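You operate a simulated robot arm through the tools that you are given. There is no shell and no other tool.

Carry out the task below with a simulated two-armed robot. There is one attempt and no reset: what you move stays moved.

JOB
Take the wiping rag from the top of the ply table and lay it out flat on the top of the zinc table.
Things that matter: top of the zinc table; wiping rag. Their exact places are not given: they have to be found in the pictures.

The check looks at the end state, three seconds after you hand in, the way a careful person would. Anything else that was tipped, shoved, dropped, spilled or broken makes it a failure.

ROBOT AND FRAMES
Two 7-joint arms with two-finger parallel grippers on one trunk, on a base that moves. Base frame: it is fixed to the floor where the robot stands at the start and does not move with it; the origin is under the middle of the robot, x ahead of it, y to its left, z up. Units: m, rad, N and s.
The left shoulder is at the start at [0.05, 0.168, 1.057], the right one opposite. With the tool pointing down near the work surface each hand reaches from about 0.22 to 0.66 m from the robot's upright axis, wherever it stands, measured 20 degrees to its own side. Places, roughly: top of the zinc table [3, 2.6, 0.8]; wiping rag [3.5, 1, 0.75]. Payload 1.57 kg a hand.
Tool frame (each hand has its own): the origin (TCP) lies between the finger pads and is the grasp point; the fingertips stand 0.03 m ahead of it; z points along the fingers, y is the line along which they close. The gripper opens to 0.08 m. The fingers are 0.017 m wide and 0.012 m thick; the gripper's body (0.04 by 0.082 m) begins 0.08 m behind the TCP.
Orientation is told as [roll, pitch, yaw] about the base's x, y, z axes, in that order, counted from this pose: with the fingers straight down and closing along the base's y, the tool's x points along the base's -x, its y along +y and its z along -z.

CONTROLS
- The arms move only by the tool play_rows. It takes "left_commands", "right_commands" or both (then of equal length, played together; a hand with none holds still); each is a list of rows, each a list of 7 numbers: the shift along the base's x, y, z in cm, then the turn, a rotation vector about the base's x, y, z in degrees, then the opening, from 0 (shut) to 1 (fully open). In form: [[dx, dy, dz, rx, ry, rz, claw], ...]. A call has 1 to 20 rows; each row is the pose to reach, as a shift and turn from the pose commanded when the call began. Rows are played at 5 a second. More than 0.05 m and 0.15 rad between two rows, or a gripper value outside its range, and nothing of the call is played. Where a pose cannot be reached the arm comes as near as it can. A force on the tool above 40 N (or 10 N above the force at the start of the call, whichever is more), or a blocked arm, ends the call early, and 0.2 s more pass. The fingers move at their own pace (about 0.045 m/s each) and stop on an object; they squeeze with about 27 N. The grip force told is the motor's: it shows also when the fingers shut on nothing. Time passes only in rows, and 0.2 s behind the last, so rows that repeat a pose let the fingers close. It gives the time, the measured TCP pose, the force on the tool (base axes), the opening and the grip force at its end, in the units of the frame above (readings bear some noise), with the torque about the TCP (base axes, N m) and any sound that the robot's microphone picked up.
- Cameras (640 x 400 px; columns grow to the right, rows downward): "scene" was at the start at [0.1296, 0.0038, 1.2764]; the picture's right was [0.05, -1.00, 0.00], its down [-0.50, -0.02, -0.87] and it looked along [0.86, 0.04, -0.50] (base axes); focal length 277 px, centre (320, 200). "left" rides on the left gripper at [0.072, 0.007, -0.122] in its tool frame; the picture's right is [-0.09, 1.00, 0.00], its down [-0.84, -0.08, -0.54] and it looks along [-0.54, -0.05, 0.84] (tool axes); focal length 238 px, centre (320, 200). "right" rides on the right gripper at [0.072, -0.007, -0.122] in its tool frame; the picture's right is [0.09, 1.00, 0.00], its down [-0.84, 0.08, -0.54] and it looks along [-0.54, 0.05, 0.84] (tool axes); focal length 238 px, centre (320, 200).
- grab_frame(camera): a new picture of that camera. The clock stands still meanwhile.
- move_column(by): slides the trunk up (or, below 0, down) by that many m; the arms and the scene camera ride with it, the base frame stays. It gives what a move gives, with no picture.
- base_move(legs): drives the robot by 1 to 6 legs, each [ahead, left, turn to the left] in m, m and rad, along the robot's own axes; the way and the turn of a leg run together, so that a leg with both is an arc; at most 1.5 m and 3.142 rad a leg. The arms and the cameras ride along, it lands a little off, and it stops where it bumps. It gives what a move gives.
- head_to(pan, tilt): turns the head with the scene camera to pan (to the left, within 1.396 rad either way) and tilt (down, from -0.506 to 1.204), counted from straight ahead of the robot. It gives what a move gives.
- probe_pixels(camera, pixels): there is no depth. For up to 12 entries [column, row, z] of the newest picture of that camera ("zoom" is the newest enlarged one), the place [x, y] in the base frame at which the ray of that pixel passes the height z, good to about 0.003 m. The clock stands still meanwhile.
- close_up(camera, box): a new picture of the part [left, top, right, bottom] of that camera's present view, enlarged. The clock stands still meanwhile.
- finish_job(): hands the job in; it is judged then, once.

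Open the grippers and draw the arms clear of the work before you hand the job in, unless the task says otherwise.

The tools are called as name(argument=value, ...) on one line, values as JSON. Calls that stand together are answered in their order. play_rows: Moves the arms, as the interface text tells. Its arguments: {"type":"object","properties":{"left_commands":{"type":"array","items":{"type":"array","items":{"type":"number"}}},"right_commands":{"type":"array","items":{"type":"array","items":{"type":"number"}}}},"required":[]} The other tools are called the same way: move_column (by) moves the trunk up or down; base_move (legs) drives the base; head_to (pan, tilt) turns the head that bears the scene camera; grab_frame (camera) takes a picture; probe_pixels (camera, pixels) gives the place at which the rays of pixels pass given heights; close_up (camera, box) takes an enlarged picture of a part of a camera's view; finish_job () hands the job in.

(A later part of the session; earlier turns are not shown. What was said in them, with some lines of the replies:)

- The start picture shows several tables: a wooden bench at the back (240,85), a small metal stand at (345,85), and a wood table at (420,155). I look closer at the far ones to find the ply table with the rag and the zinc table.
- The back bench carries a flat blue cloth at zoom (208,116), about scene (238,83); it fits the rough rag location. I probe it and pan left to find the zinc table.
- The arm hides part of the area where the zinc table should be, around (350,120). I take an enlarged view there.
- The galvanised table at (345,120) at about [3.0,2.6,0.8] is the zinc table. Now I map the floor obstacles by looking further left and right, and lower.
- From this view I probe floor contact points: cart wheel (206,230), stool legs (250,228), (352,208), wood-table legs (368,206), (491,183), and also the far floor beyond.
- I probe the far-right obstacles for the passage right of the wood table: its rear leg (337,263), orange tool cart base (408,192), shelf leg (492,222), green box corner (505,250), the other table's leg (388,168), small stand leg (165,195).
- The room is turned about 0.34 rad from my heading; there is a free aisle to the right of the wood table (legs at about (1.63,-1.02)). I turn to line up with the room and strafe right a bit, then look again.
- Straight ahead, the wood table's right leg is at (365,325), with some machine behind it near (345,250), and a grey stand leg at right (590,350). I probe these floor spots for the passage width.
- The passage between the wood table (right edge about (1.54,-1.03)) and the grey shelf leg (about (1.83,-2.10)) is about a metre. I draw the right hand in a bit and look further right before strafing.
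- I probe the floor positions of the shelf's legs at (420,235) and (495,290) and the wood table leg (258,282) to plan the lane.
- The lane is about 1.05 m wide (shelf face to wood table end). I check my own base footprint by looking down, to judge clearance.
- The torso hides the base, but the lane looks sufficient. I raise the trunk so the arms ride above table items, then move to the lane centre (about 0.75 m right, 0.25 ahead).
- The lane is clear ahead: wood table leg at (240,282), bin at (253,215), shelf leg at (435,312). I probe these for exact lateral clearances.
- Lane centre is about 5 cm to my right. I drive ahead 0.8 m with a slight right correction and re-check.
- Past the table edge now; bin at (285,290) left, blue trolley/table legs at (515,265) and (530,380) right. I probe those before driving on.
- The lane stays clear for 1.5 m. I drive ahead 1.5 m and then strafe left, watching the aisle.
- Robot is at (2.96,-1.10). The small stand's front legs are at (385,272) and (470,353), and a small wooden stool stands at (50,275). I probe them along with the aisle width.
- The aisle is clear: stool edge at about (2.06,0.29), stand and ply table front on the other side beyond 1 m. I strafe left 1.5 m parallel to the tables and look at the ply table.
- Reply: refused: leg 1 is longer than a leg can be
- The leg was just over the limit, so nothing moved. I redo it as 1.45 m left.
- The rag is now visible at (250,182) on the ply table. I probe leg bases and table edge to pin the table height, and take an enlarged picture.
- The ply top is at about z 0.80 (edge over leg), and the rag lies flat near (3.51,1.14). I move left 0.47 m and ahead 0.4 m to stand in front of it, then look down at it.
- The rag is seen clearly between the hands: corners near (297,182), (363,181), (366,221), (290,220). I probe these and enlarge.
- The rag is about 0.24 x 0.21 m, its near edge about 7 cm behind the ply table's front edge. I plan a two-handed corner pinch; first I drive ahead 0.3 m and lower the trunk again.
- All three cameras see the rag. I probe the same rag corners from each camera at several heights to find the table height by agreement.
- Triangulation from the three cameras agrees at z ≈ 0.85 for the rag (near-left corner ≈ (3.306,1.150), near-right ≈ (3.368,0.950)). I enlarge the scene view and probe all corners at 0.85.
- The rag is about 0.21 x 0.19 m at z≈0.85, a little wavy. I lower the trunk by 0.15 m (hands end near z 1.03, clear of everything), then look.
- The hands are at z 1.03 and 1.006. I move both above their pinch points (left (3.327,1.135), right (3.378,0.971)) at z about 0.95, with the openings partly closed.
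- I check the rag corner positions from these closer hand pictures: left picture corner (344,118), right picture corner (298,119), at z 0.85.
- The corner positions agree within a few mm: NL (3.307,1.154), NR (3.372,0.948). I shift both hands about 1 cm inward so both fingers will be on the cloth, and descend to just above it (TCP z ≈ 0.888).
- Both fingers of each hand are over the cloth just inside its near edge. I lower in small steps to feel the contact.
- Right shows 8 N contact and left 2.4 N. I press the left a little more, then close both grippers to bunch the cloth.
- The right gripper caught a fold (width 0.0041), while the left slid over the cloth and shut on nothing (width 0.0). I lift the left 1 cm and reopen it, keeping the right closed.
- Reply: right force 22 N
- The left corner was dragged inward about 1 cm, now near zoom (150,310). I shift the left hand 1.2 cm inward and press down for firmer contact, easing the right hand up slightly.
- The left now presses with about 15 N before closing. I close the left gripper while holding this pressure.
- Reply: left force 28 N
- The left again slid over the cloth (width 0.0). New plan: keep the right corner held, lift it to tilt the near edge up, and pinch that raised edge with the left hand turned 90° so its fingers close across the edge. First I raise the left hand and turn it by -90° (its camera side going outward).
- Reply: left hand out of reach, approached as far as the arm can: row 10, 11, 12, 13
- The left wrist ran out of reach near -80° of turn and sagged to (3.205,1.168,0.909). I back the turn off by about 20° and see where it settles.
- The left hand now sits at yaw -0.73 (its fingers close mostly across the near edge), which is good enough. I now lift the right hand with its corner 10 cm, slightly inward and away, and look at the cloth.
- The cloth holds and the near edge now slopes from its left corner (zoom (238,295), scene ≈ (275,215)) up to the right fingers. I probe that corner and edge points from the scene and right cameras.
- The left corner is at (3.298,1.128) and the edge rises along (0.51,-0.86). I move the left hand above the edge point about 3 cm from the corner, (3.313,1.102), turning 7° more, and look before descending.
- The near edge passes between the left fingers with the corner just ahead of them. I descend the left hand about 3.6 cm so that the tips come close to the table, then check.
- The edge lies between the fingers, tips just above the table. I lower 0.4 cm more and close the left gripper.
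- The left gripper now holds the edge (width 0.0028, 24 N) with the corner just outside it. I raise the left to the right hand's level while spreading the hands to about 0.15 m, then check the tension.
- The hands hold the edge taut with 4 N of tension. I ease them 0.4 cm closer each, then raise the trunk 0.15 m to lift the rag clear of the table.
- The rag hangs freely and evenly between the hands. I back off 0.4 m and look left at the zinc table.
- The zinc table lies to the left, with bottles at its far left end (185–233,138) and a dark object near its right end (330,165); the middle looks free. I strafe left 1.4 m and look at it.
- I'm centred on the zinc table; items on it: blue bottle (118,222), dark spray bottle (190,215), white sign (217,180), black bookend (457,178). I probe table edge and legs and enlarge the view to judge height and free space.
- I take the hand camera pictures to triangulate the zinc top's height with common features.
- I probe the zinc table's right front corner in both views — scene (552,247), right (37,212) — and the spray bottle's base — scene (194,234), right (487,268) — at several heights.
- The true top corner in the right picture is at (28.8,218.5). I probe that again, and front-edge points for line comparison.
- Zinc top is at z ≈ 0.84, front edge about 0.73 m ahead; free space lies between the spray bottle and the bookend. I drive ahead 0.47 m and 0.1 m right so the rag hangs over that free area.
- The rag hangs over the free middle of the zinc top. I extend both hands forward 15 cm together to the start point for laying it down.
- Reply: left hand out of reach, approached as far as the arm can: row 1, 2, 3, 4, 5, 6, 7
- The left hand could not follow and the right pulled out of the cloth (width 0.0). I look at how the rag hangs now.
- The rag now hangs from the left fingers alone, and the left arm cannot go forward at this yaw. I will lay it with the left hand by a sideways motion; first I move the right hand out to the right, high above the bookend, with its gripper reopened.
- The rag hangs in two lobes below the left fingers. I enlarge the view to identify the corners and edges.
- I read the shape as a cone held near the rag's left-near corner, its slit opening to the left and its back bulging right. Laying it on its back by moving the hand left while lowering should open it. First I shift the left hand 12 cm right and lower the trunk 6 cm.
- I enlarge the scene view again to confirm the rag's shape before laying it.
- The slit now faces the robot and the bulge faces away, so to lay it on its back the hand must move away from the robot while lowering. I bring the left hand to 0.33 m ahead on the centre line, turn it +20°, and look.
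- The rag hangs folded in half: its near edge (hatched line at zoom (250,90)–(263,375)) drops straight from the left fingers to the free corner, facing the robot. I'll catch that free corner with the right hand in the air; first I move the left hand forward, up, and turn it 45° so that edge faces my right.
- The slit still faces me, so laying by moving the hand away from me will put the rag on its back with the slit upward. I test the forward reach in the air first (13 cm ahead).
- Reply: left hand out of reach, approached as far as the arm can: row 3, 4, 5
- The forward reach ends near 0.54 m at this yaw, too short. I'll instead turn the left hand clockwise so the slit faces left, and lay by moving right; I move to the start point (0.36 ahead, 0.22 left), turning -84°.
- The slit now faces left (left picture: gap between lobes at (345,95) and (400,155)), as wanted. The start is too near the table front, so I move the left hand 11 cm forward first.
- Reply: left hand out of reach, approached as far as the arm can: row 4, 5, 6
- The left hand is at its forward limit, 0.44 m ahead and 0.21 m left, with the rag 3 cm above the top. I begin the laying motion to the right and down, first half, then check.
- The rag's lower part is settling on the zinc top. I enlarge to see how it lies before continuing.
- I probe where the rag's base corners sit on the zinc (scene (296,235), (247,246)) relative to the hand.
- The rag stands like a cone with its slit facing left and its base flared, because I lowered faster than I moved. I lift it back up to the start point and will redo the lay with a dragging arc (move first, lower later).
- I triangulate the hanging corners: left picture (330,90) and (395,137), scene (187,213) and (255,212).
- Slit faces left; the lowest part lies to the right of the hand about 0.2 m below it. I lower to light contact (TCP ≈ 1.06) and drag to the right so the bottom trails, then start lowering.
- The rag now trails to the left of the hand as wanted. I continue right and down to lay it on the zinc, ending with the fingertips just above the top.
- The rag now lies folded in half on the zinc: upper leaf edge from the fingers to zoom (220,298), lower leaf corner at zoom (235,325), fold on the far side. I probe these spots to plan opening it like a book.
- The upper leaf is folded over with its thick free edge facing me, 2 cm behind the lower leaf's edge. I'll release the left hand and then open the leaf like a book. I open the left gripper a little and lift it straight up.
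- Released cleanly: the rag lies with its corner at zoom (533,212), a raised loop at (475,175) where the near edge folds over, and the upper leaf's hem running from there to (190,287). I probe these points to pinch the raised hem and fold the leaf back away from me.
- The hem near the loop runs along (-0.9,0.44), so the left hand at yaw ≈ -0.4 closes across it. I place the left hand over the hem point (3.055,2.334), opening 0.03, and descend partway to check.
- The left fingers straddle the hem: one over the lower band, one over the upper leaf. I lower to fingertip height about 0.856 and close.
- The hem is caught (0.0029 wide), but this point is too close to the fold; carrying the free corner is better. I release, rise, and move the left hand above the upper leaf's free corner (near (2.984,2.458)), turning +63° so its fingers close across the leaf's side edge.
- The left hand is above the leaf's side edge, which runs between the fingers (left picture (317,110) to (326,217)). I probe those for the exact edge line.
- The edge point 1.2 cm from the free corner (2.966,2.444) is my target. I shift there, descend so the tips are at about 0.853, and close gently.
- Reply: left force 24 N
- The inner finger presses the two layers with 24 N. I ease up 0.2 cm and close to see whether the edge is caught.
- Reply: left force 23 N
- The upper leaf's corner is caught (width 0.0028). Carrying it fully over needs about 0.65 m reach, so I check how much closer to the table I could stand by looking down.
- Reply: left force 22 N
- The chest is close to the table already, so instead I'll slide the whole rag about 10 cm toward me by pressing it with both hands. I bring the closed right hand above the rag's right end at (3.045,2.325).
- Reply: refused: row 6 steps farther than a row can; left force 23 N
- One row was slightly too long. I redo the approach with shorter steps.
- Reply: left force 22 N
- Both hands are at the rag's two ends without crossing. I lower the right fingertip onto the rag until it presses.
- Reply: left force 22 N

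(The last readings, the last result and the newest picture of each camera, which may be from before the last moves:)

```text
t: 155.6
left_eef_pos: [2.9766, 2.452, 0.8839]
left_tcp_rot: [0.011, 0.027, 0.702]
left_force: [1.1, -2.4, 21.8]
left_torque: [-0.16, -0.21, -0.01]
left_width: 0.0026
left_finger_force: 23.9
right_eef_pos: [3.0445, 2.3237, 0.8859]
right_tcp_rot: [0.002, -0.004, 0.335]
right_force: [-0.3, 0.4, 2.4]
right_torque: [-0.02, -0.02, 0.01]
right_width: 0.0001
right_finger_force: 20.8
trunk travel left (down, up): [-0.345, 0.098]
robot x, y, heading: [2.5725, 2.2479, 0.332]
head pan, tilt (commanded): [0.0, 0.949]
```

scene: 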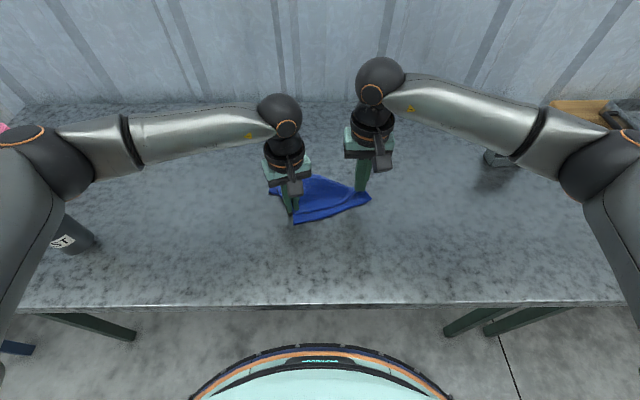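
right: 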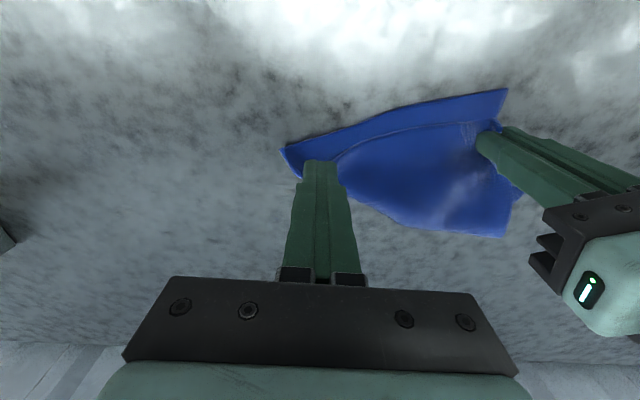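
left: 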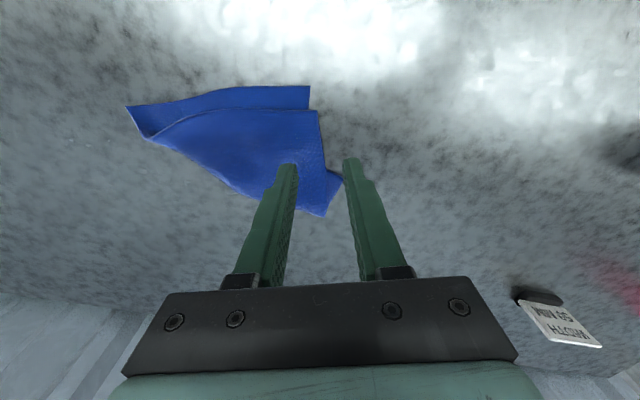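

Light contact on the right; I press a little more and slide both hands 9 cm toward me together.

play_rows(left_commands=[[0, 0, 0, 0, 0, 0, 0], [0, 0, 0, 0, 0, 0, 0], [-1.4, -0.5, 0, 0, 0, 0, 0], [-2.8, -1.0, 0, 0, 0, 0, 0], [-4.2, -1.5, 0, 0, 0, 0, 0], [-5.7, -2.0, 0, 0, 0, 0, 0], [-7.1, -2.5, 0, 0, 0, 0, 0], [-8.5, -3.0, 0, 0, 0, 0, 0], [-8.5, -3.0, 0, 0, 0, 0, 0]], right_commands=[[0, 0, -0.2, 0, 0, 0, 0], [0, 0, -0.35, 0, 0, 0, 0], [-1.4, -0.5, -0.35, 0, 0, 0, 0], [-2.8, -1.0, -0.35, 0, 0, 0, 0], [-4.2, -1.5, -0.35, 0, 0, 0, 0], [-5.7, -2.0, -0.35, 0, 0, 0, 0], [-7.1, -2.5, -0.35, 0, 0, 0, 0], [-8.5, -3.0, -0.35, 0, 0, 0, 0], [-8.5, -3.0, -0.35, 0, 0, 0, 0]])

grab_frame(camera="scene")

close_up(camera="scene", box=[240, 160, 410, 270])

grab_frame(camera="right")

```text
t: 157.6
left_eef_pos: [2.889, 2.4234, 0.8846]
left_tcp_rot: [0.011, 0.026, 0.701]
left_force: [4.0, 1.4, 20.8]
left_torque: [-0.09, -0.2, 0.01]
left_width: 0.0028
left_finger_force: 23.5
right_eef_pos: [2.9594, 2.2969, 0.8835]
right_tcp_rot: [0.004, -0.009, 0.334]
right_force: [4.7, 1.0, 28.5]
right_torque: [0.33, -0.27, -0.06]
right_width: 0.0
right_finger_force: 21.4
trunk travel left (down, up): [-0.345, 0.098]
robot x, y, heading: [2.5693, 2.2469, 0.339]
head pan, tilt (commanded): [0.0, 0.949]
```

```text
taken
```

scene: 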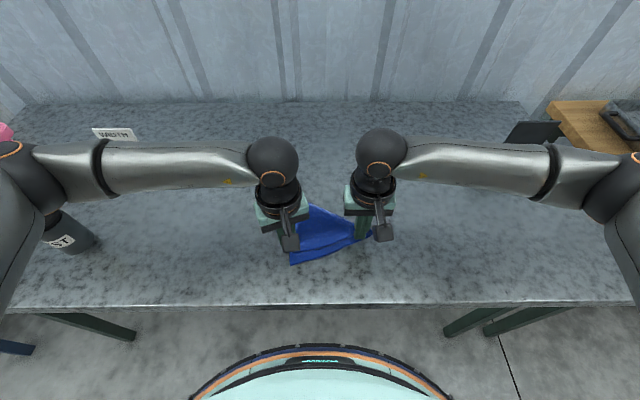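

```text
3.64 times, centred on (325, 215) of scene
```

zoom: 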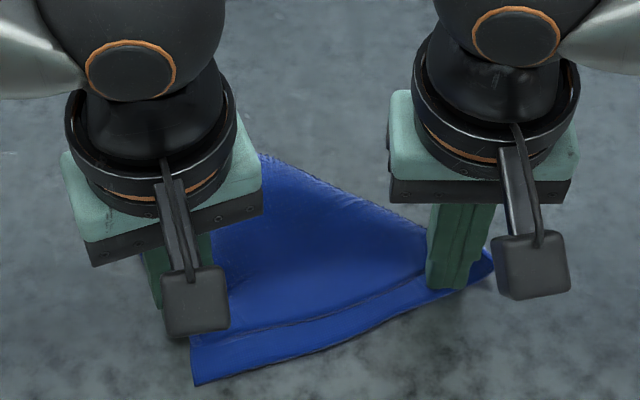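

```text
taken
```

right: 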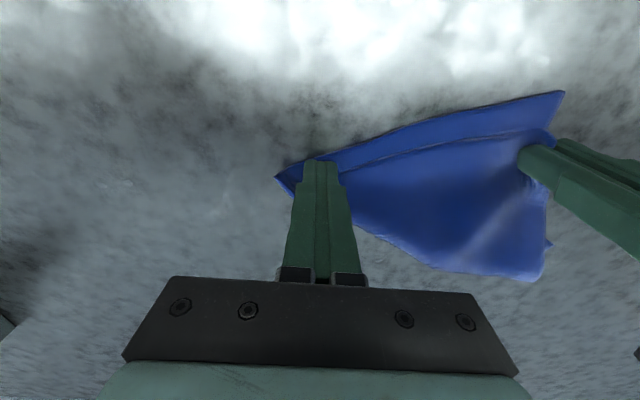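

The rag slid with the hands. With the right hand pinning the lower leaf, I now carry the held corner up and over away from me in an arc; first up to the top of the arc.

play_rows(left_commands=[[0.6, 0.05, 3.6, 0, 0, 0, 0], [3.1, 0.2, 7.4, 0, 0, -3, 0], [6.1, 0.4, 9.5, 0, 0, -6, 0], [9.6, 0.7, 10.5, 0, 0, -10, 0], [9.6, 0.7, 10.5, 0, 0, -10, 0]])

grab_frame(camera="scene")

grab_frame(camera="right")

grab_frame(camera="left")

```text
t: 158.8
left_eef_pos: [2.9855, 2.4276, 0.992]
left_tcp_rot: [0.012, 0.033, 0.522]
left_force: [-1.8, -14.0, -13.8]
left_torque: [-0.4, -0.03, 0.09]
left_width: 0.0027
left_finger_force: 24.2
right_eef_pos: [2.9606, 2.3005, 0.8834]
right_tcp_rot: [0.011, -0.011, 0.334]
right_force: [3.4, 13.7, 30.3]
right_torque: [0.75, -0.2, -0.01]
right_width: 0.0
right_finger_force: 21.5
trunk travel left (down, up): [-0.345, 0.098]
robot x, y, heading: [2.574, 2.2499, 0.335]
head pan, tilt (commanded): [0.0, 0.949]
```

```text
taken
```

scene: 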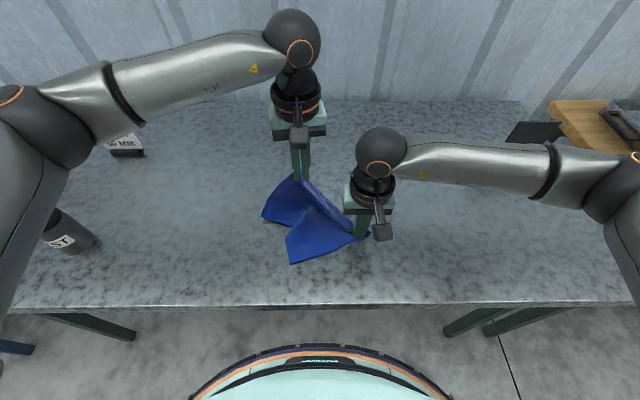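

```text
taken
```

right: 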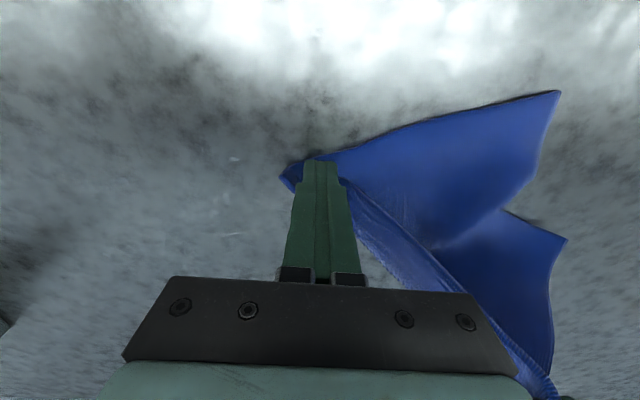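

```text
taken
```

left: 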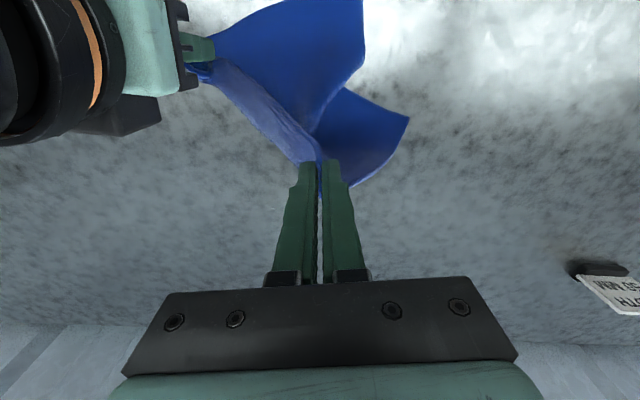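

The upper leaf has swung open: the near edge is now taut between the pinned right end and the raised left hand (14 N). I probe where the two other corners lie: scene (290,262) and (262,216).

probe_pixels(camera="scene", pixels=[[290, 262, 0.85], [262, 216, 0.85], [371, 236, 0.85], [366, 238, 0.85]])

close_up(camera="scene", box=[240, 160, 410, 270])

```text
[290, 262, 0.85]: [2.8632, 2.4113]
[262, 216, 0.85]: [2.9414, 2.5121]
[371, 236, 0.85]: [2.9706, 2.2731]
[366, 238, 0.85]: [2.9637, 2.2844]
```

```text
3.64 times, centred on (325, 215) of scene
```

zoom: 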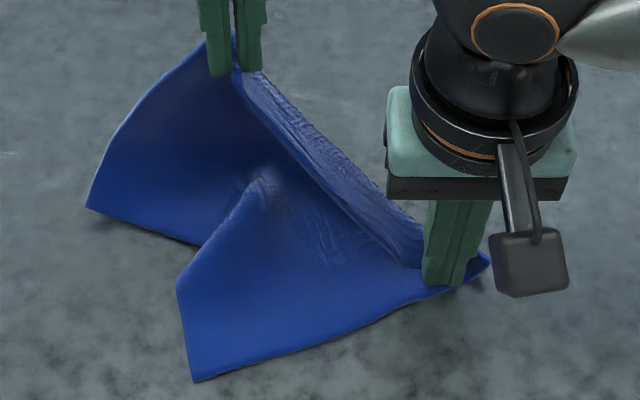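

The fold is mostly open; the near edge must now be laid down away from me. I swing the left hand down in an arc around the pinned right end, toward about (3.09,2.40).

play_rows(left_commands=[[2.9, 0.1, -2.0, 0, 0, -3, 0], [6.0, -0.2, -4.6, 0, 0, -6, 0], [8.7, -1.2, -7.5, 0, 0, -9, 0], [10.4, -2.8, -9.9, 0, 0, -10, 0], [10.4, -2.8, -9.9, 0, 0, -10, 0]])

grab_frame(camera="scene")

close_up(camera="scene", box=[240, 140, 420, 270])

grab_frame(camera="left")

```text
t: 160.0
left_eef_pos: [3.0907, 2.4026, 0.8917]
left_tcp_rot: [0.013, 0.028, 0.352]
left_force: [-1.9, -1.1, 0.5]
left_torque: [-0.05, 0.06, 0.05]
left_width: 0.0028
left_finger_force: 24.1
right_eef_pos: [2.9607, 2.2982, 0.8841]
right_tcp_rot: [0.005, -0.007, 0.334]
right_force: [3.8, 5.2, 29.6]
right_torque: [0.28, -0.29, -0.01]
right_width: 0.0001
right_finger_force: 21.5
trunk travel left (down, up): [-0.345, 0.098]
robot x, y, heading: [2.5726, 2.2469, 0.335]
head pan, tilt (commanded): [0.0, 0.949]
```

```text
taken
```

scene: 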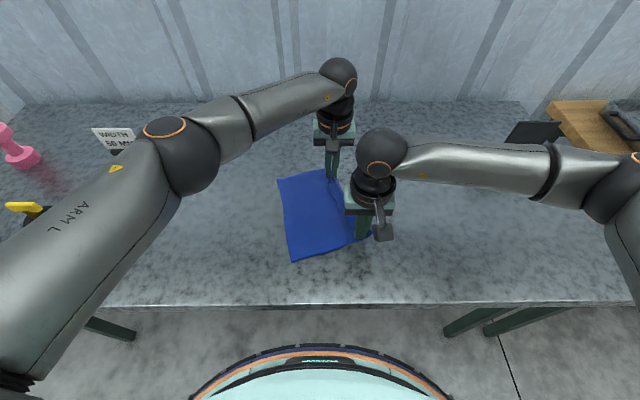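

```text
3.08 times, centred on (330, 205) of scene
```

zoom: 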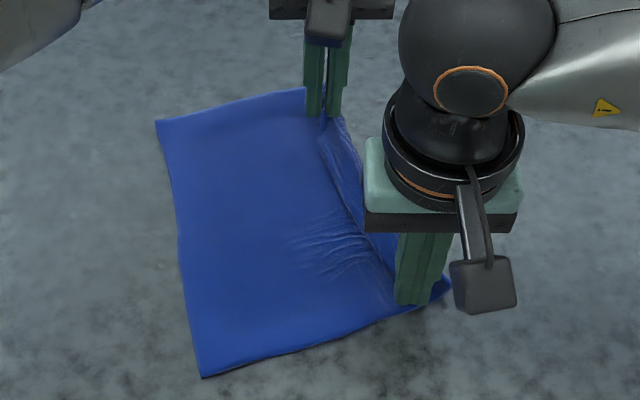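

```text
taken
```

left: 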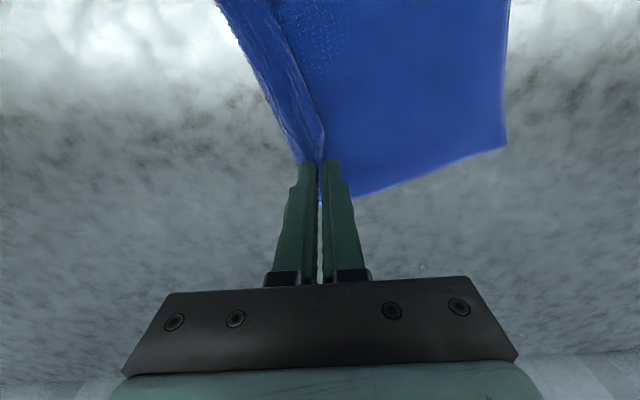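

The rag is now almost fully spread: corners at zoom (157,122), (203,377), the held corner at (325,115) and the pinned one at (440,285), with a crease along the near edge. I pull the held corner about 1 cm further to tighten and lower it slightly.

play_rows(left_commands=[[0.5, 0.3, -0.2, 0, 0, 0, 0], [0.9, 0.6, -0.5, 0, 0, 0, 0], [0.9, 0.6, -0.5, 0, 0, 0, 0]])

close_up(camera="scene", box=[240, 140, 420, 270])

grab_frame(camera="right")

```text
t: 160.8
left_eef_pos: [3.0989, 2.4059, 0.8863]
left_tcp_rot: [0.011, 0.029, 0.348]
left_force: [-11.1, -8.5, 4.0]
left_torque: [-0.26, 0.37, -0.03]
left_width: 0.0028
left_finger_force: 24.5
right_eef_pos: [2.9618, 2.2983, 0.884]
right_tcp_rot: [0.006, -0.009, 0.332]
right_force: [9.1, 6.8, 25.1]
right_torque: [0.38, -0.37, -0.01]
right_width: 0.0
right_finger_force: 21.3
trunk travel left (down, up): [-0.345, 0.098]
robot x, y, heading: [2.5728, 2.2483, 0.334]
head pan, tilt (commanded): [0.0, 0.949]
```

```text
3.08 times, centred on (330, 205) of scene
```

zoom: 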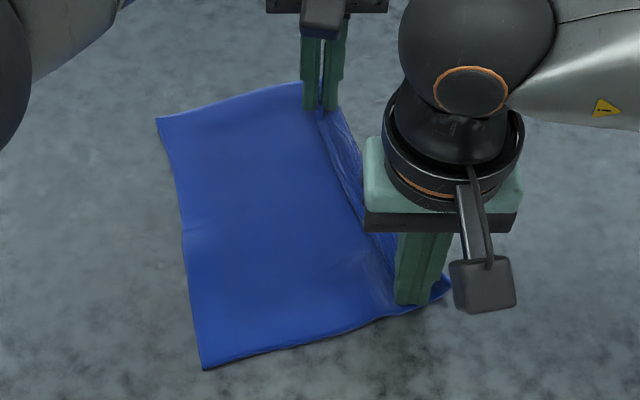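

```text
taken
```

right: 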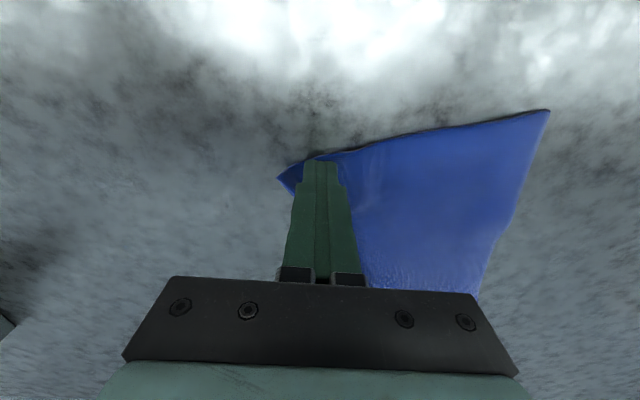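

The edge is taut with about 14 N and the rag lies flat. I relax it slightly, open the left gripper, and lift it clear; then I'll lift the right finger.

play_rows(left_commands=[[-0.5, -0.3, 0.1, 0, 0, 0, 0], [-0.5, -0.3, 0.1, 0, 0, 0, 0.12], [-0.5, -0.3, 0.1, 0, 0, 0, 0.25], [-0.5, -0.3, 0.1, 0, 0, 0, 0.25], [-0.5, -0.3, 2.5, 0, 0, 0, 0.25], [-0.5, -0.3, 6.5, 0, 0, 0, 0.25], [-0.5, -0.3, 10.5, 0, 0, 0, 0.25]])

grab_frame(camera="left")

close_up(camera="scene", box=[240, 140, 420, 270])

```text
t: 162.4
left_eef_pos: [3.0921, 2.4085, 0.9917]
left_tcp_rot: [0.014, 0.03, 0.353]
left_force: [0.0, 0.1, 0.4]
left_torque: [-0.03, -0.03, 0.02]
left_width: 0.0201
left_finger_force: 0.1
right_eef_pos: [2.9593, 2.2969, 0.883]
right_tcp_rot: [0.003, -0.01, 0.332]
right_force: [3.6, 0.6, 32.2]
right_torque: [0.18, -0.3, 0.0]
right_width: 0.0005
right_finger_force: 20.8
trunk travel left (down, up): [-0.345, 0.098]
robot x, y, heading: [2.5714, 2.2461, 0.337]
head pan, tilt (commanded): [0.0, 0.949]
```

```text
taken
```

left: 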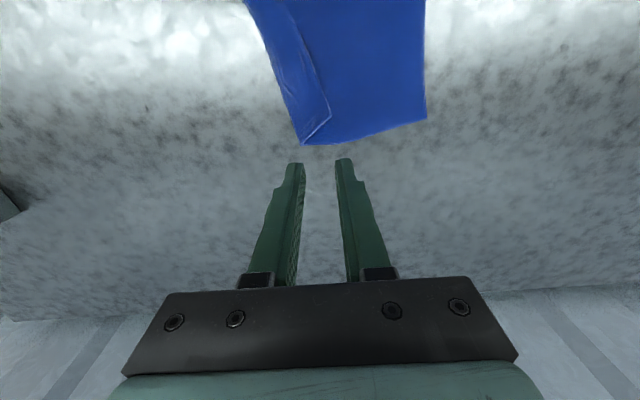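

```text
3.08 times, centred on (330, 205) of scene
```

zoom: 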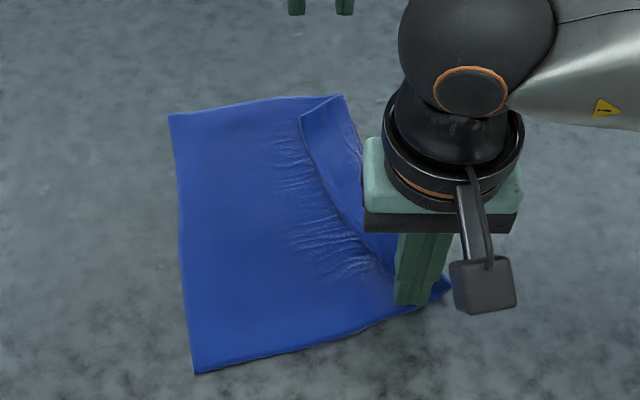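

A narrow strip along the near edge is folded over toward the left (zoom (300,110)–(385,270)). I lift the right finger straight up and look at the whole rag.

play_rows(right_commands=[[0, 0, 1, 0, 0, 0, 0], [0, 0, 4, 0, 0, 0, 0], [0.5, -2, 8, 0, 0, 0, 0], [1, -5, 11, 0, 0, 0, 0], [1.5, -8, 13, 0, 0, 0, 0], [2, -11, 15, 0, 0, 0, 0]])

grab_frame(camera="scene")

close_up(camera="scene", box=[250, 150, 410, 260])

grab_frame(camera="right")

```text
t: 163.8
left_eef_pos: [3.0936, 2.4073, 0.991]
left_tcp_rot: [0.014, 0.029, 0.353]
left_force: [0.2, -0.4, 0.7]
left_torque: [0.01, 0.0, 0.0]
left_width: 0.02
left_finger_force: 0.1
right_eef_pos: [2.9814, 2.186, 1.0348]
right_tcp_rot: [0.0, -0.001, 0.334]
right_force: [-0.6, -0.4, 0.2]
right_torque: [0.01, 0.02, 0.0]
right_width: 0.0
right_finger_force: 21.3
trunk travel left (down, up): [-0.345, 0.098]
robot x, y, heading: [2.5735, 2.2476, 0.334]
head pan, tilt (commanded): [0.0, 0.949]
```

```text
taken
```

scene: 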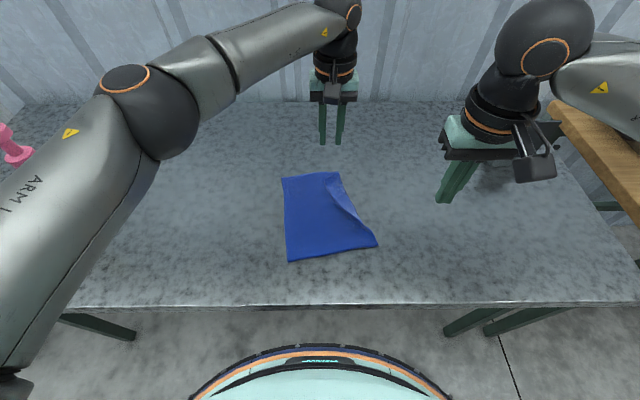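

```text
3.64 times, centred on (330, 205) of scene
```

zoom: 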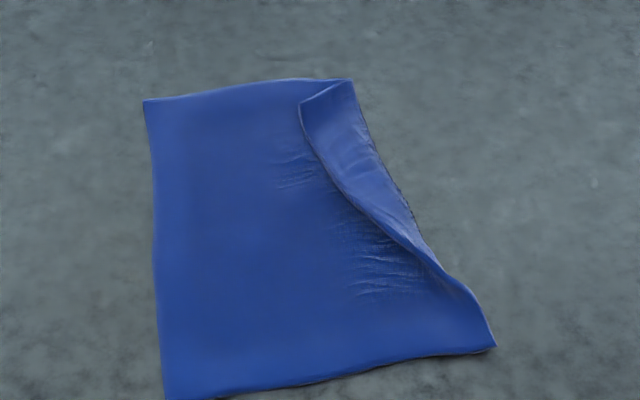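

```text
taken
```

right: 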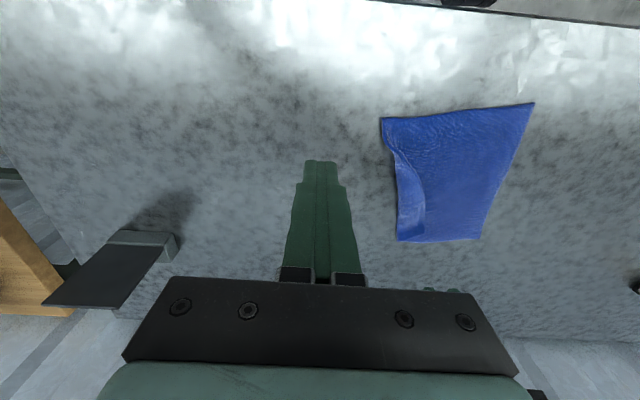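

The rag is flat except for one narrow strip along the right side folded over to the left: its free corner at zoom (300,108), fold line from (350,82) to (440,270). I probe these points to pinch the strip's hem with the right hand and fold it back.

probe_pixels(camera="scene", pixels=[[324.5, 179.7, 0.857], [325.9, 191.3, 0.857], [336.9, 205, 0.857], [338.2, 172.6, 0.855], [347.9, 199.5, 0.855], [378.1, 245.4, 0.849], [281.9, 177.5, 0.849], [287.4, 259.4, 0.849], [357, 222, 0.857]])

probe_pixels(camera="right", pixels=[[424, 240, 0.857], [397, 240, 0.855], [425, 205, 0.857], [410, 170, 0.857], [382, 118, 0.849]])

close_up(camera="right", box=[360, 90, 560, 260])

```text
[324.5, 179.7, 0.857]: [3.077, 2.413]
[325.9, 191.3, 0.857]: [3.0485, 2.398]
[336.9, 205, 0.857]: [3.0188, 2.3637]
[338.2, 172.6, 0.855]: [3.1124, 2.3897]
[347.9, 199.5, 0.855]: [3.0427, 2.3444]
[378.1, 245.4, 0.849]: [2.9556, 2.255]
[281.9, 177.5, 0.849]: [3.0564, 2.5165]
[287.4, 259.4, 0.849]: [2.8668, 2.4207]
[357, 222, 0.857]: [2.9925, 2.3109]
```

```text
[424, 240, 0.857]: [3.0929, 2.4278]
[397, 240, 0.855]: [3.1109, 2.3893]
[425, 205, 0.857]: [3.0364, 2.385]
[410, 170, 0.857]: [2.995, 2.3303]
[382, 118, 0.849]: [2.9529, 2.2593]
```

```text
2.35 times, centred on (460, 175) of right
```

zoom: 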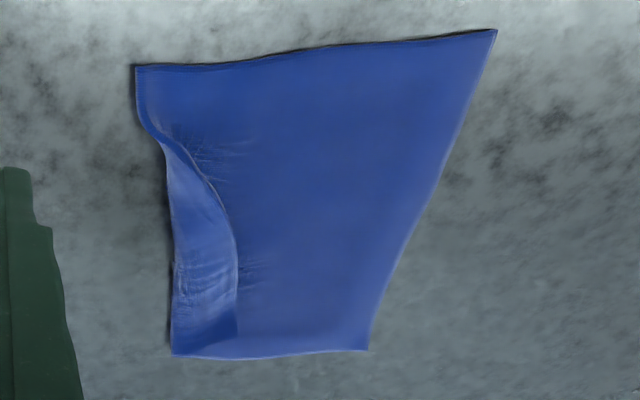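

The strip's free corner is near (3.075,2.413) with the hem running along (0.87,0.49). I first retract the left hand up and to the left, out of the way.

play_rows(left_commands=[[-2, 1, 3.5, 0, 0, 0, 0.25], [-4.5, 2.5, 7, 0, 0, 0, 0.25], [-7.5, 4.5, 10, 0, 0, 0, 0.25], [-11, 6.5, 12, 0, 0, 0, 0.25], [-14.5, 8.5, 14, 0, 0, 0, 0.25], [-18, 11, 15, 0, 0, 0, 0.25], [-21.5, 13.5, 16, 0, 0, 0, 0.25], [-25, 16, 16, 0, 0, 0, 0.25]])

play_rows(right_commands=[[1.2, 3.8, -0.5, 0, 0, 2, 0.1], [2.4, 7.6, -1, 0, 0, 4, 0.2], [3.6, 11.4, -1.5, 0, 0, 6, 0.3], [4.8, 15.2, -2, 0, 0, 8, 0.38], [6.0, 18.8, -3, 0, 0, 10, 0.38], [7.9, 21.8, -5, 0, 0, 10, 0.38], [7.9, 21.8, -5, 0, 0, 10, 0.38]])

grab_frame(camera="right")

grab_frame(camera="scene")

```text
t: 165.6
left_eef_pos: [2.8422, 2.5663, 1.1525]
left_tcp_rot: [0.013, 0.03, 0.354]
left_force: [-0.2, 0.0, -0.1]
left_torque: [-0.02, -0.05, 0.02]
left_width: 0.0199
left_finger_force: 0.0
right_eef_pos: [2.9814, 2.1867, 1.0345]
right_tcp_rot: [-0.001, 0.0, 0.336]
right_force: [0.0, -0.1, -0.3]
right_torque: [-0.01, 0.01, 0.01]
right_width: 0.0
right_finger_force: 21.5
trunk travel left (down, up): [-0.345, 0.098]
robot x, y, heading: [2.577, 2.2508, 0.337]
head pan, tilt (commanded): [0.0, 0.949]
```

```text
t: 167.2
left_eef_pos: [2.8456, 2.5662, 1.1523]
left_tcp_rot: [0.015, 0.029, 0.35]
left_force: [0.3, -1.1, 0.8]
left_torque: [-0.03, 0.0, 0.0]
left_width: 0.0196
left_finger_force: 0.0
right_eef_pos: [3.0576, 2.4051, 0.9832]
right_tcp_rot: [0.001, -0.002, 0.512]
right_force: [-0.1, -0.6, 0.8]
right_torque: [-0.02, 0.01, 0.0]
right_width: 0.03
right_finger_force: 0.0
trunk travel left (down, up): [-0.345, 0.098]
robot x, y, heading: [2.5751, 2.2477, 0.336]
head pan, tilt (commanded): [0.0, 0.949]
```

```text
taken
```

right: 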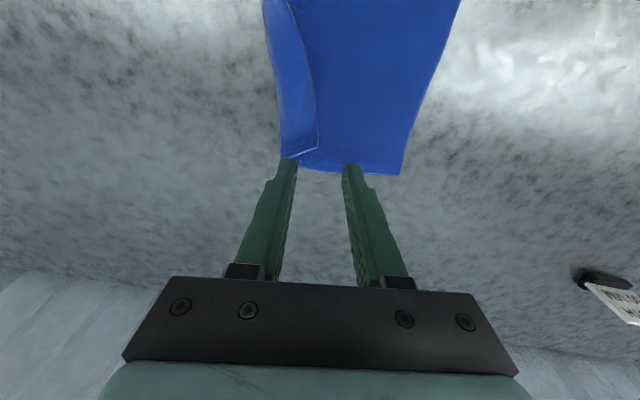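

```text
taken
```

scene: 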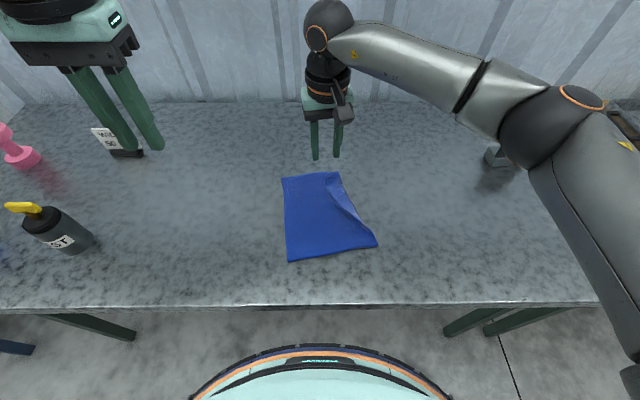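

The right hand hovers over the strip; in its picture the strip's free corner is at (318,148) and the hem runs up to (314,100). I probe to align.

probe_pixels(camera="right", pixels=[[318, 148, 0.857], [314, 105, 0.857], [306, 70, 0.857], [283, 155, 0.853], [318, 130, 0.857], [404, 175, 0.849]])

close_up(camera="right", box=[230, 0, 470, 190])

```text
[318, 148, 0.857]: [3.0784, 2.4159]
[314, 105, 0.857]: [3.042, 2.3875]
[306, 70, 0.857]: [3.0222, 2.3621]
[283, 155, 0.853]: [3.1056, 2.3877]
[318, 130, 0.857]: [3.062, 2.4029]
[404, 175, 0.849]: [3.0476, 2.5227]
```

```text
2.11 times, centred on (350, 95) of right
```

zoom: 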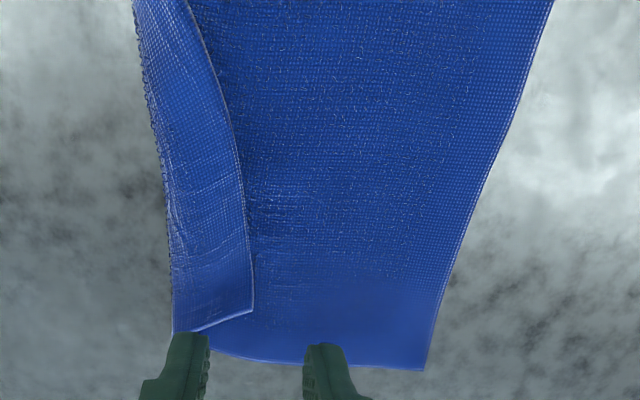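

I centre on the hem (shift 3 mm, turn +8°), descend until the finger presses lightly on the strip, then close.

play_rows(right_commands=[[0.3, -0.2, -3, 0, 0, 4, 0.38], [0.3, -0.2, -6, 0, 0, 8, 0.38], [0.3, -0.2, -8.5, 0, 0, 8, 0.38], [0.3, -0.2, -9.4, 0, 0, 8, 0.38], [0.3, -0.2, -9.7, 0, 0, 8, 0.38]])

close_up(camera="right", box=[230, 40, 410, 210])

close_up(camera="scene", box=[250, 150, 410, 260])

```text
t: 168.4
left_eef_pos: [2.8444, 2.5658, 1.1528]
left_tcp_rot: [0.013, 0.029, 0.353]
left_force: [-0.8, -0.1, -0.1]
left_torque: [0.0, 0.01, 0.02]
left_width: 0.0199
left_finger_force: 0.2
right_eef_pos: [3.063, 2.4002, 0.8863]
right_tcp_rot: [-0.002, -0.003, 0.65]
right_force: [-0.1, -1.3, 5.8]
right_torque: [-0.16, -0.04, -0.04]
right_width: 0.0307
right_finger_force: 0.4
trunk travel left (down, up): [-0.345, 0.098]
robot x, y, heading: [2.5765, 2.2478, 0.336]
head pan, tilt (commanded): [0.0, 0.949]
```

```text
2.35 times, centred on (320, 125) of right
```

zoom: 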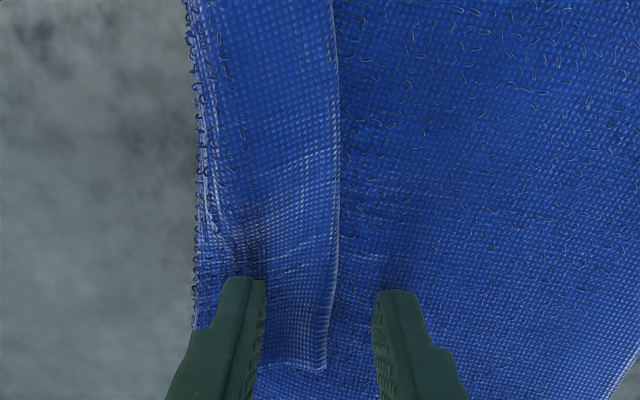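

```text
3.64 times, centred on (330, 205) of scene
```

zoom: 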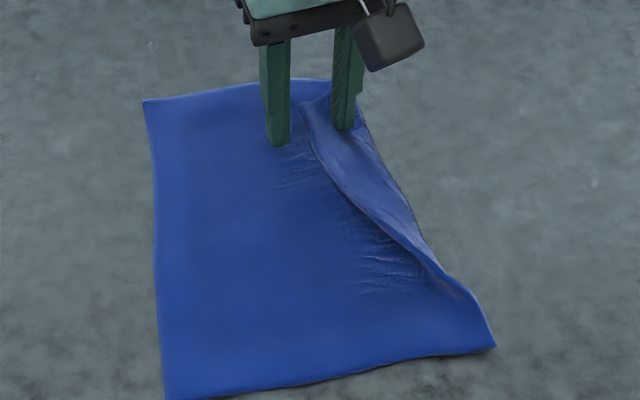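

The fingers straddle the hem with 6 N contact. I close the right gripper.

play_rows(right_commands=[[0, 0, -0.1, 0, 0, 0, 0.38], [0, 0, -0.15, 0, 0, 0, 0.25], [0, 0, -0.15, 0, 0, 0, 0.12], [0, 0, -0.15, 0, 0, 0, 0.0], [0, 0, -0.15, 0, 0, 0, 0.0], [0, 0, -0.15, 0, 0, 0, 0.0]])

close_up(camera="right", box=[230, 40, 410, 210])

close_up(camera="scene", box=[250, 150, 410, 260])

```text
t: 169.8
left_eef_pos: [2.8422, 2.5655, 1.1522]
left_tcp_rot: [0.014, 0.028, 0.353]
left_force: [-1.0, -0.4, 0.7]
left_torque: [0.01, 0.01, 0.0]
left_width: 0.02
left_finger_force: 0.2
right_eef_pos: [3.0616, 2.4008, 0.8843]
right_tcp_rot: [-0.001, -0.006, 0.649]
right_force: [2.3, -0.3, 21.4]
right_torque: [-0.11, -0.16, 0.0]
right_width: 0.0034
right_finger_force: 24.3
trunk travel left (down, up): [-0.345, 0.098]
robot x, y, heading: [2.5701, 2.2463, 0.332]
head pan, tilt (commanded): [0.0, 0.949]
```

```text
2.35 times, centred on (320, 125) of right
```

zoom: 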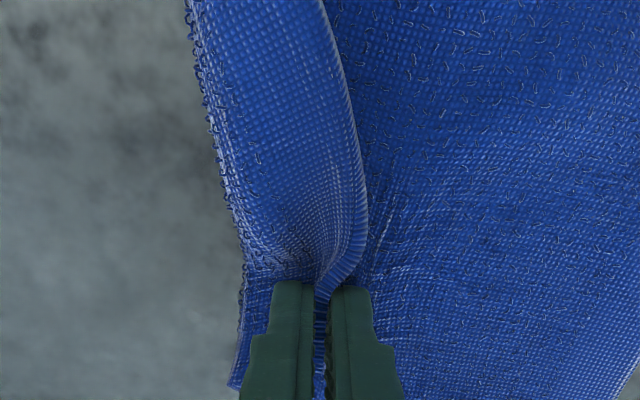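

```text
3.64 times, centred on (330, 205) of scene
```

zoom: 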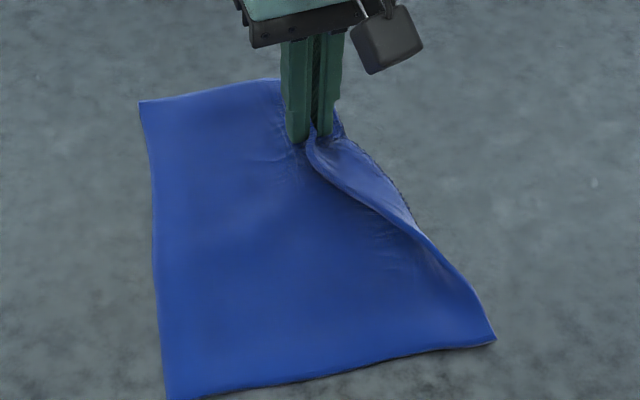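

The hem is caught (0.0034). I carry it up and over to the right by about 8 cm to unfold the strip.

play_rows(right_commands=[[0.3, -0.4, 2.0, 0, 0, 0, 0], [1.5, -2.0, 3.6, 0, 0, 0, 0], [3.1, -3.9, 3.6, 0, 0, 0, 0], [4.3, -5.5, 2.0, 0, 0, 0, 0], [4.8, -6.1, 0.6, 0, 0, 0, 0], [4.8, -6.1, 0.5, 0, 0, 0, 0]])

grab_frame(camera="right")

close_up(camera="scene", box=[250, 150, 410, 260])

```text
t: 171.2
left_eef_pos: [2.8444, 2.566, 1.1527]
left_tcp_rot: [0.015, 0.03, 0.351]
left_force: [0.4, 0.2, 0.3]
left_torque: [-0.04, 0.0, -0.01]
left_width: 0.02
left_finger_force: 0.2
right_eef_pos: [3.113, 2.3407, 0.8864]
right_tcp_rot: [0.0, -0.001, 0.65]
right_force: [0.0, 0.0, -0.5]
right_torque: [-0.03, 0.01, 0.0]
right_width: 0.0031
right_finger_force: 24.3
trunk travel left (down, up): [-0.345, 0.098]
robot x, y, heading: [2.5741, 2.25, 0.332]
head pan, tilt (commanded): [0.0, 0.949]
```

```text
taken
```

right: 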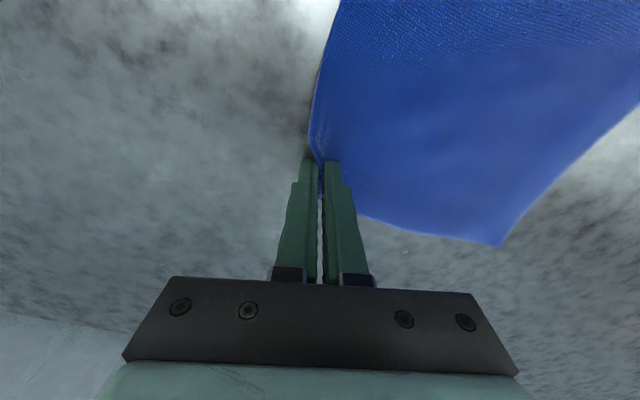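

```text
3.64 times, centred on (330, 205) of scene
```

zoom: 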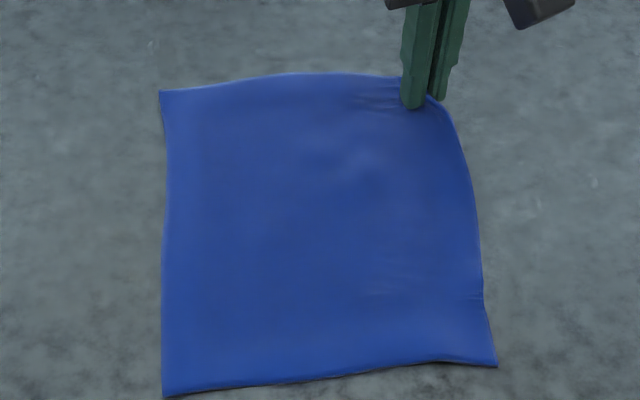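

The rag is now spread out flat with only the held corner left at (430,95). I tug that corner outward slightly, lower it and release.

play_rows(right_commands=[[0.4, -0.3, 0, 0, 0, 0, 0], [0.8, -0.5, -0.2, 0, 0, 0, 0], [0.8, -0.5, -0.2, 0, 0, 0, 0], [0.8, -0.5, -0.2, 0, 0, 0, 0.12], [0.8, -0.5, -0.2, 0, 0, 0, 0.25], [0.8, -0.5, -0.2, 0, 0, 0, 0.25], [0.8, -0.5, 2.5, 0, 0, 0, 0.25], [0.8, -0.5, 6.5, 0, 0, 0, 0.25], [0.8, -0.5, 10.5, 0, 0, 0, 0.25]])

grab_frame(camera="right")

close_up(camera="scene", box=[250, 150, 410, 260])

```text
t: 173.2
left_eef_pos: [2.8442, 2.5653, 1.1531]
left_tcp_rot: [0.013, 0.028, 0.353]
left_force: [0.2, -0.7, 0.1]
left_torque: [0.01, -0.01, -0.01]
left_width: 0.0197
left_finger_force: 0.1
right_eef_pos: [3.1185, 2.3352, 0.9927]
right_tcp_rot: [0.0, -0.001, 0.648]
right_force: [-0.4, -0.1, -0.2]
right_torque: [-0.01, -0.04, -0.04]
right_width: 0.0198
right_finger_force: 0.0
trunk travel left (down, up): [-0.345, 0.098]
robot x, y, heading: [2.5719, 2.2497, 0.339]
head pan, tilt (commanded): [0.0, 0.949]
```

```text
taken
```

right: 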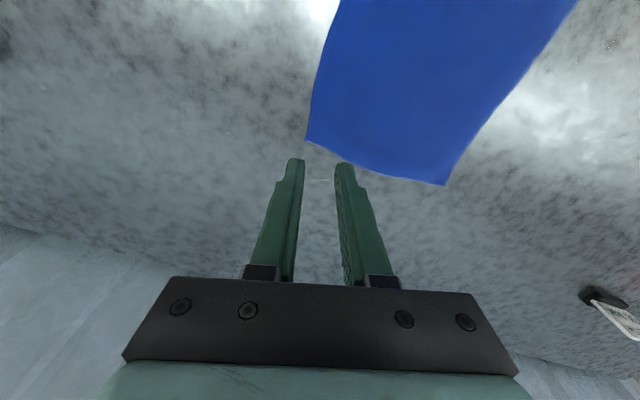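

```text
3.64 times, centred on (330, 205) of scene
```

zoom: 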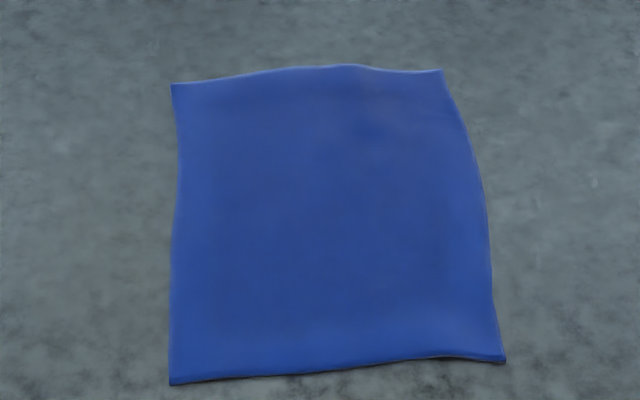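

The rag lies flat and square on the zinc top. I draw the right hand up and back, opening both grippers.

play_rows(right_commands=[[0, 0, 4, 0, 0, 0, 0.4], [-2, -1, 8, 0, 0, -3, 0.6], [-5, -2.5, 11, 0, 0, -8, 0.8], [-8.5, -4.5, 13, 0, 0, -12, 1], [-12, -6.5, 14, 0, 0, -16, 1], [-15.5, -8.5, 15, 0, 0, -18, 1], [-18, -10, 16, 0, 0, -18, 1]], left_commands=[[0, 0, 0, 0, 0, 0, 0.4], [0, 0, 0, 0, 0, 0, 0.6], [-1, 0, 0, 0, 0, 0, 0.8], [-2, 0, 0, 0, 0, 0, 1], [-3, 0, 0, 0, 0, 0, 1], [-4, 0, 0, 0, 0, 0, 1], [-4, 0, 0, 0, 0, 0, 1]])

head_to(pan=0.0, tilt=0.85)

grab_frame(camera="scene")

grab_frame(camera="right")

grab_frame(camera="left")

```text
t: 174.8
left_eef_pos: [2.8057, 2.5657, 1.1498]
left_tcp_rot: [0.014, 0.031, 0.353]
left_force: [-0.8, -1.2, -0.2]
left_torque: [0.01, 0.03, 0.02]
left_width: 0.0801
left_finger_force: 0.0
right_eef_pos: [2.9383, 2.2368, 1.1505]
right_tcp_rot: [0.0, -0.002, 0.334]
right_force: [-0.5, 0.4, 0.1]
right_torque: [-0.03, -0.02, 0.01]
right_width: 0.0798
right_finger_force: 0.1
trunk travel left (down, up): [-0.345, 0.098]
robot x, y, heading: [2.5707, 2.2493, 0.338]
head pan, tilt (commanded): [0.0, 0.949]
```

```text
t: 175.4
left_eef_pos: [2.8062, 2.5662, 1.1512]
left_tcp_rot: [0.014, 0.03, 0.354]
left_force: [0.6, -0.2, -0.2]
left_torque: [0.01, -0.01, -0.01]
left_width: 0.0798
left_finger_force: 0.1
right_eef_pos: [2.9388, 2.2376, 1.1499]
right_tcp_rot: [0.0, 0.002, 0.335]
right_force: [0.2, 0.6, -0.5]
right_torque: [0.0, 0.01, -0.04]
right_width: 0.0799
right_finger_force: 0.1
trunk travel left (down, up): [-0.345, 0.098]
robot x, y, heading: [2.5715, 2.2487, 0.337]
head pan, tilt (commanded): [0.0, 0.85]
```

```text
taken
```

scene: 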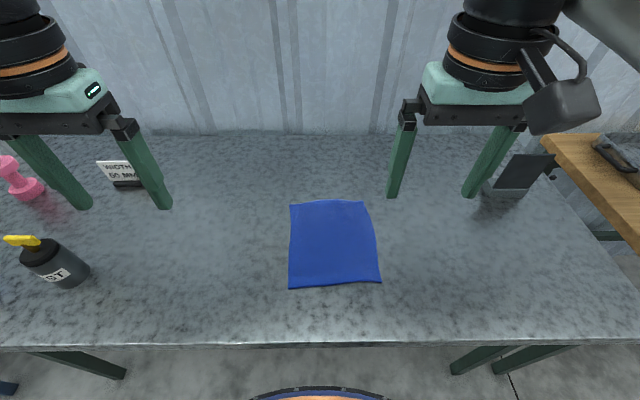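

```text
taken
```

right: 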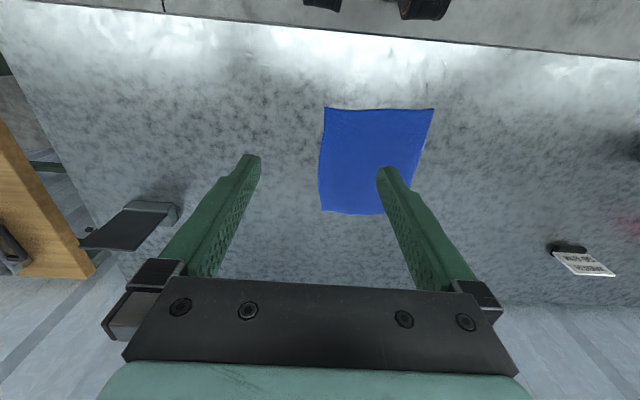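

```text
taken
```

left: 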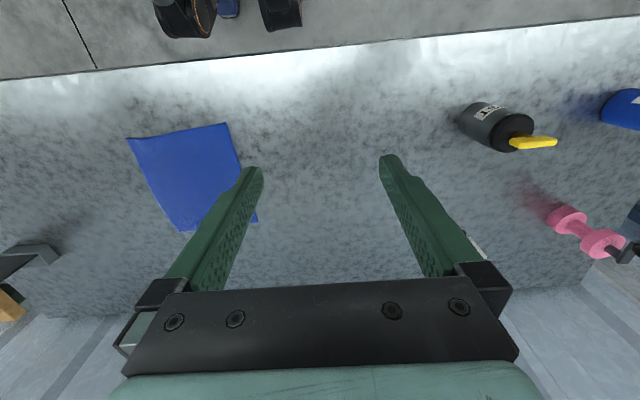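

The rag lies flat and all other items stand as before. I back the robot off 0.4 m so the arms are clear of the table, then take a last look.

base_move(legs=[[-0.4, 0, 0]])

head_to(pan=0.0, tilt=0.6)

grab_frame(camera="scene")

close_up(camera="scene", box=[220, 150, 440, 290])

```text
t: 177.9
left_eef_pos: [2.4348, 2.4361, 1.1512]
left_tcp_rot: [0.013, 0.031, 0.348]
left_force: [-0.1, 0.1, 0.2]
left_torque: [-0.02, 0.01, -0.02]
left_width: 0.0799
left_finger_force: 0.1
right_eef_pos: [2.5667, 2.1078, 1.1501]
right_tcp_rot: [0.001, -0.002, 0.332]
right_force: [-0.4, 0.3, -0.2]
right_torque: [0.0, 0.02, 0.02]
right_width: 0.0799
right_finger_force: 0.0
trunk travel left (down, up): [-0.345, 0.098]
robot x, y, heading: [2.2003, 2.1162, 0.332]
head pan, tilt (commanded): [0.0, 0.85]
```

```text
t: 178.7
left_eef_pos: [2.4363, 2.4359, 1.1513]
left_tcp_rot: [0.013, 0.03, 0.347]
left_force: [0.4, -0.1, -0.8]
left_torque: [0.0, -0.01, 0.01]
left_width: 0.0799
left_finger_force: 0.0
right_eef_pos: [2.5662, 2.1071, 1.1501]
right_tcp_rot: [-0.001, 0.0, 0.33]
right_force: [1.0, 0.0, -0.5]
right_torque: [-0.01, -0.01, -0.02]
right_width: 0.0799
right_finger_force: 0.1
trunk travel left (down, up): [-0.345, 0.098]
robot x, y, heading: [2.2008, 2.1203, 0.331]
head pan, tilt (commanded): [0.0, 0.6]
```

```text
taken
```

scene: 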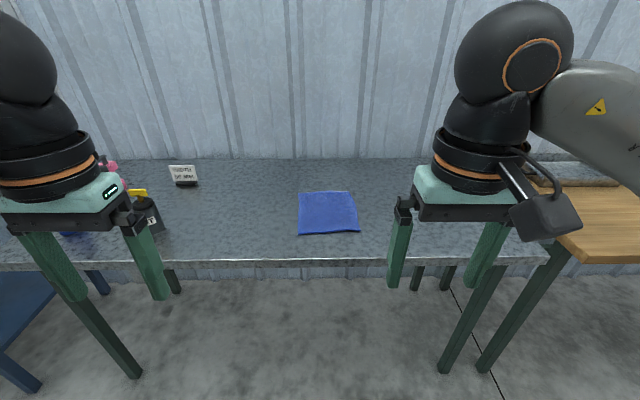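

```text
2.86 times, centred on (330, 220) of scene
```

zoom: 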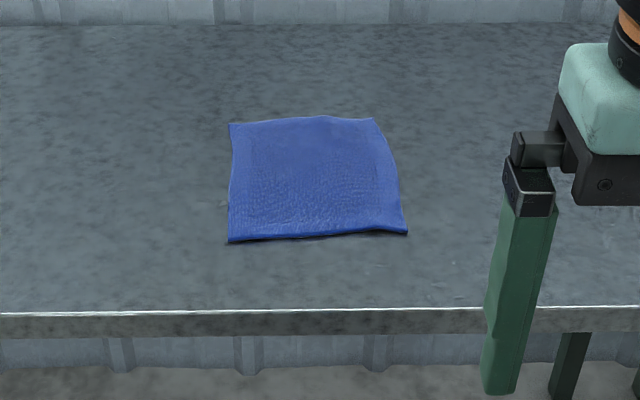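

The last picture shows the rag laid out flat and whole on the zinc table (zoom (228,120)–(407,240)), nothing else disturbed, grippers open and arms clear of the table. I hand the job in.

finish_job()

```text
The job is handed in.
```

The wiping rag is now on the zinc table, spread out flat in one layer near the middle of the top. I've handed the job in.

- **Pickup:** I lifted the rag off the ply table with both hands.
- **What went wrong:** Over the zinc table the left arm ran out of reach, and the right hand pulled out of the rag. The rag then came down on the zinc folded in half.
- **Fix:** I unfolded it corner by corner on the zinc top until it lay open. That meant sliding it about 9 cm toward me and repositioning the corners.
- **Other objects:** The last pictures show the items in view near the rag on the zinc table still standing where they were. I didn't take a final close look at the ply table, but nothing touched its other items.
- **End state:** Both grippers are open, and I backed the robot about 0.4 m away from the table with the arms clear.
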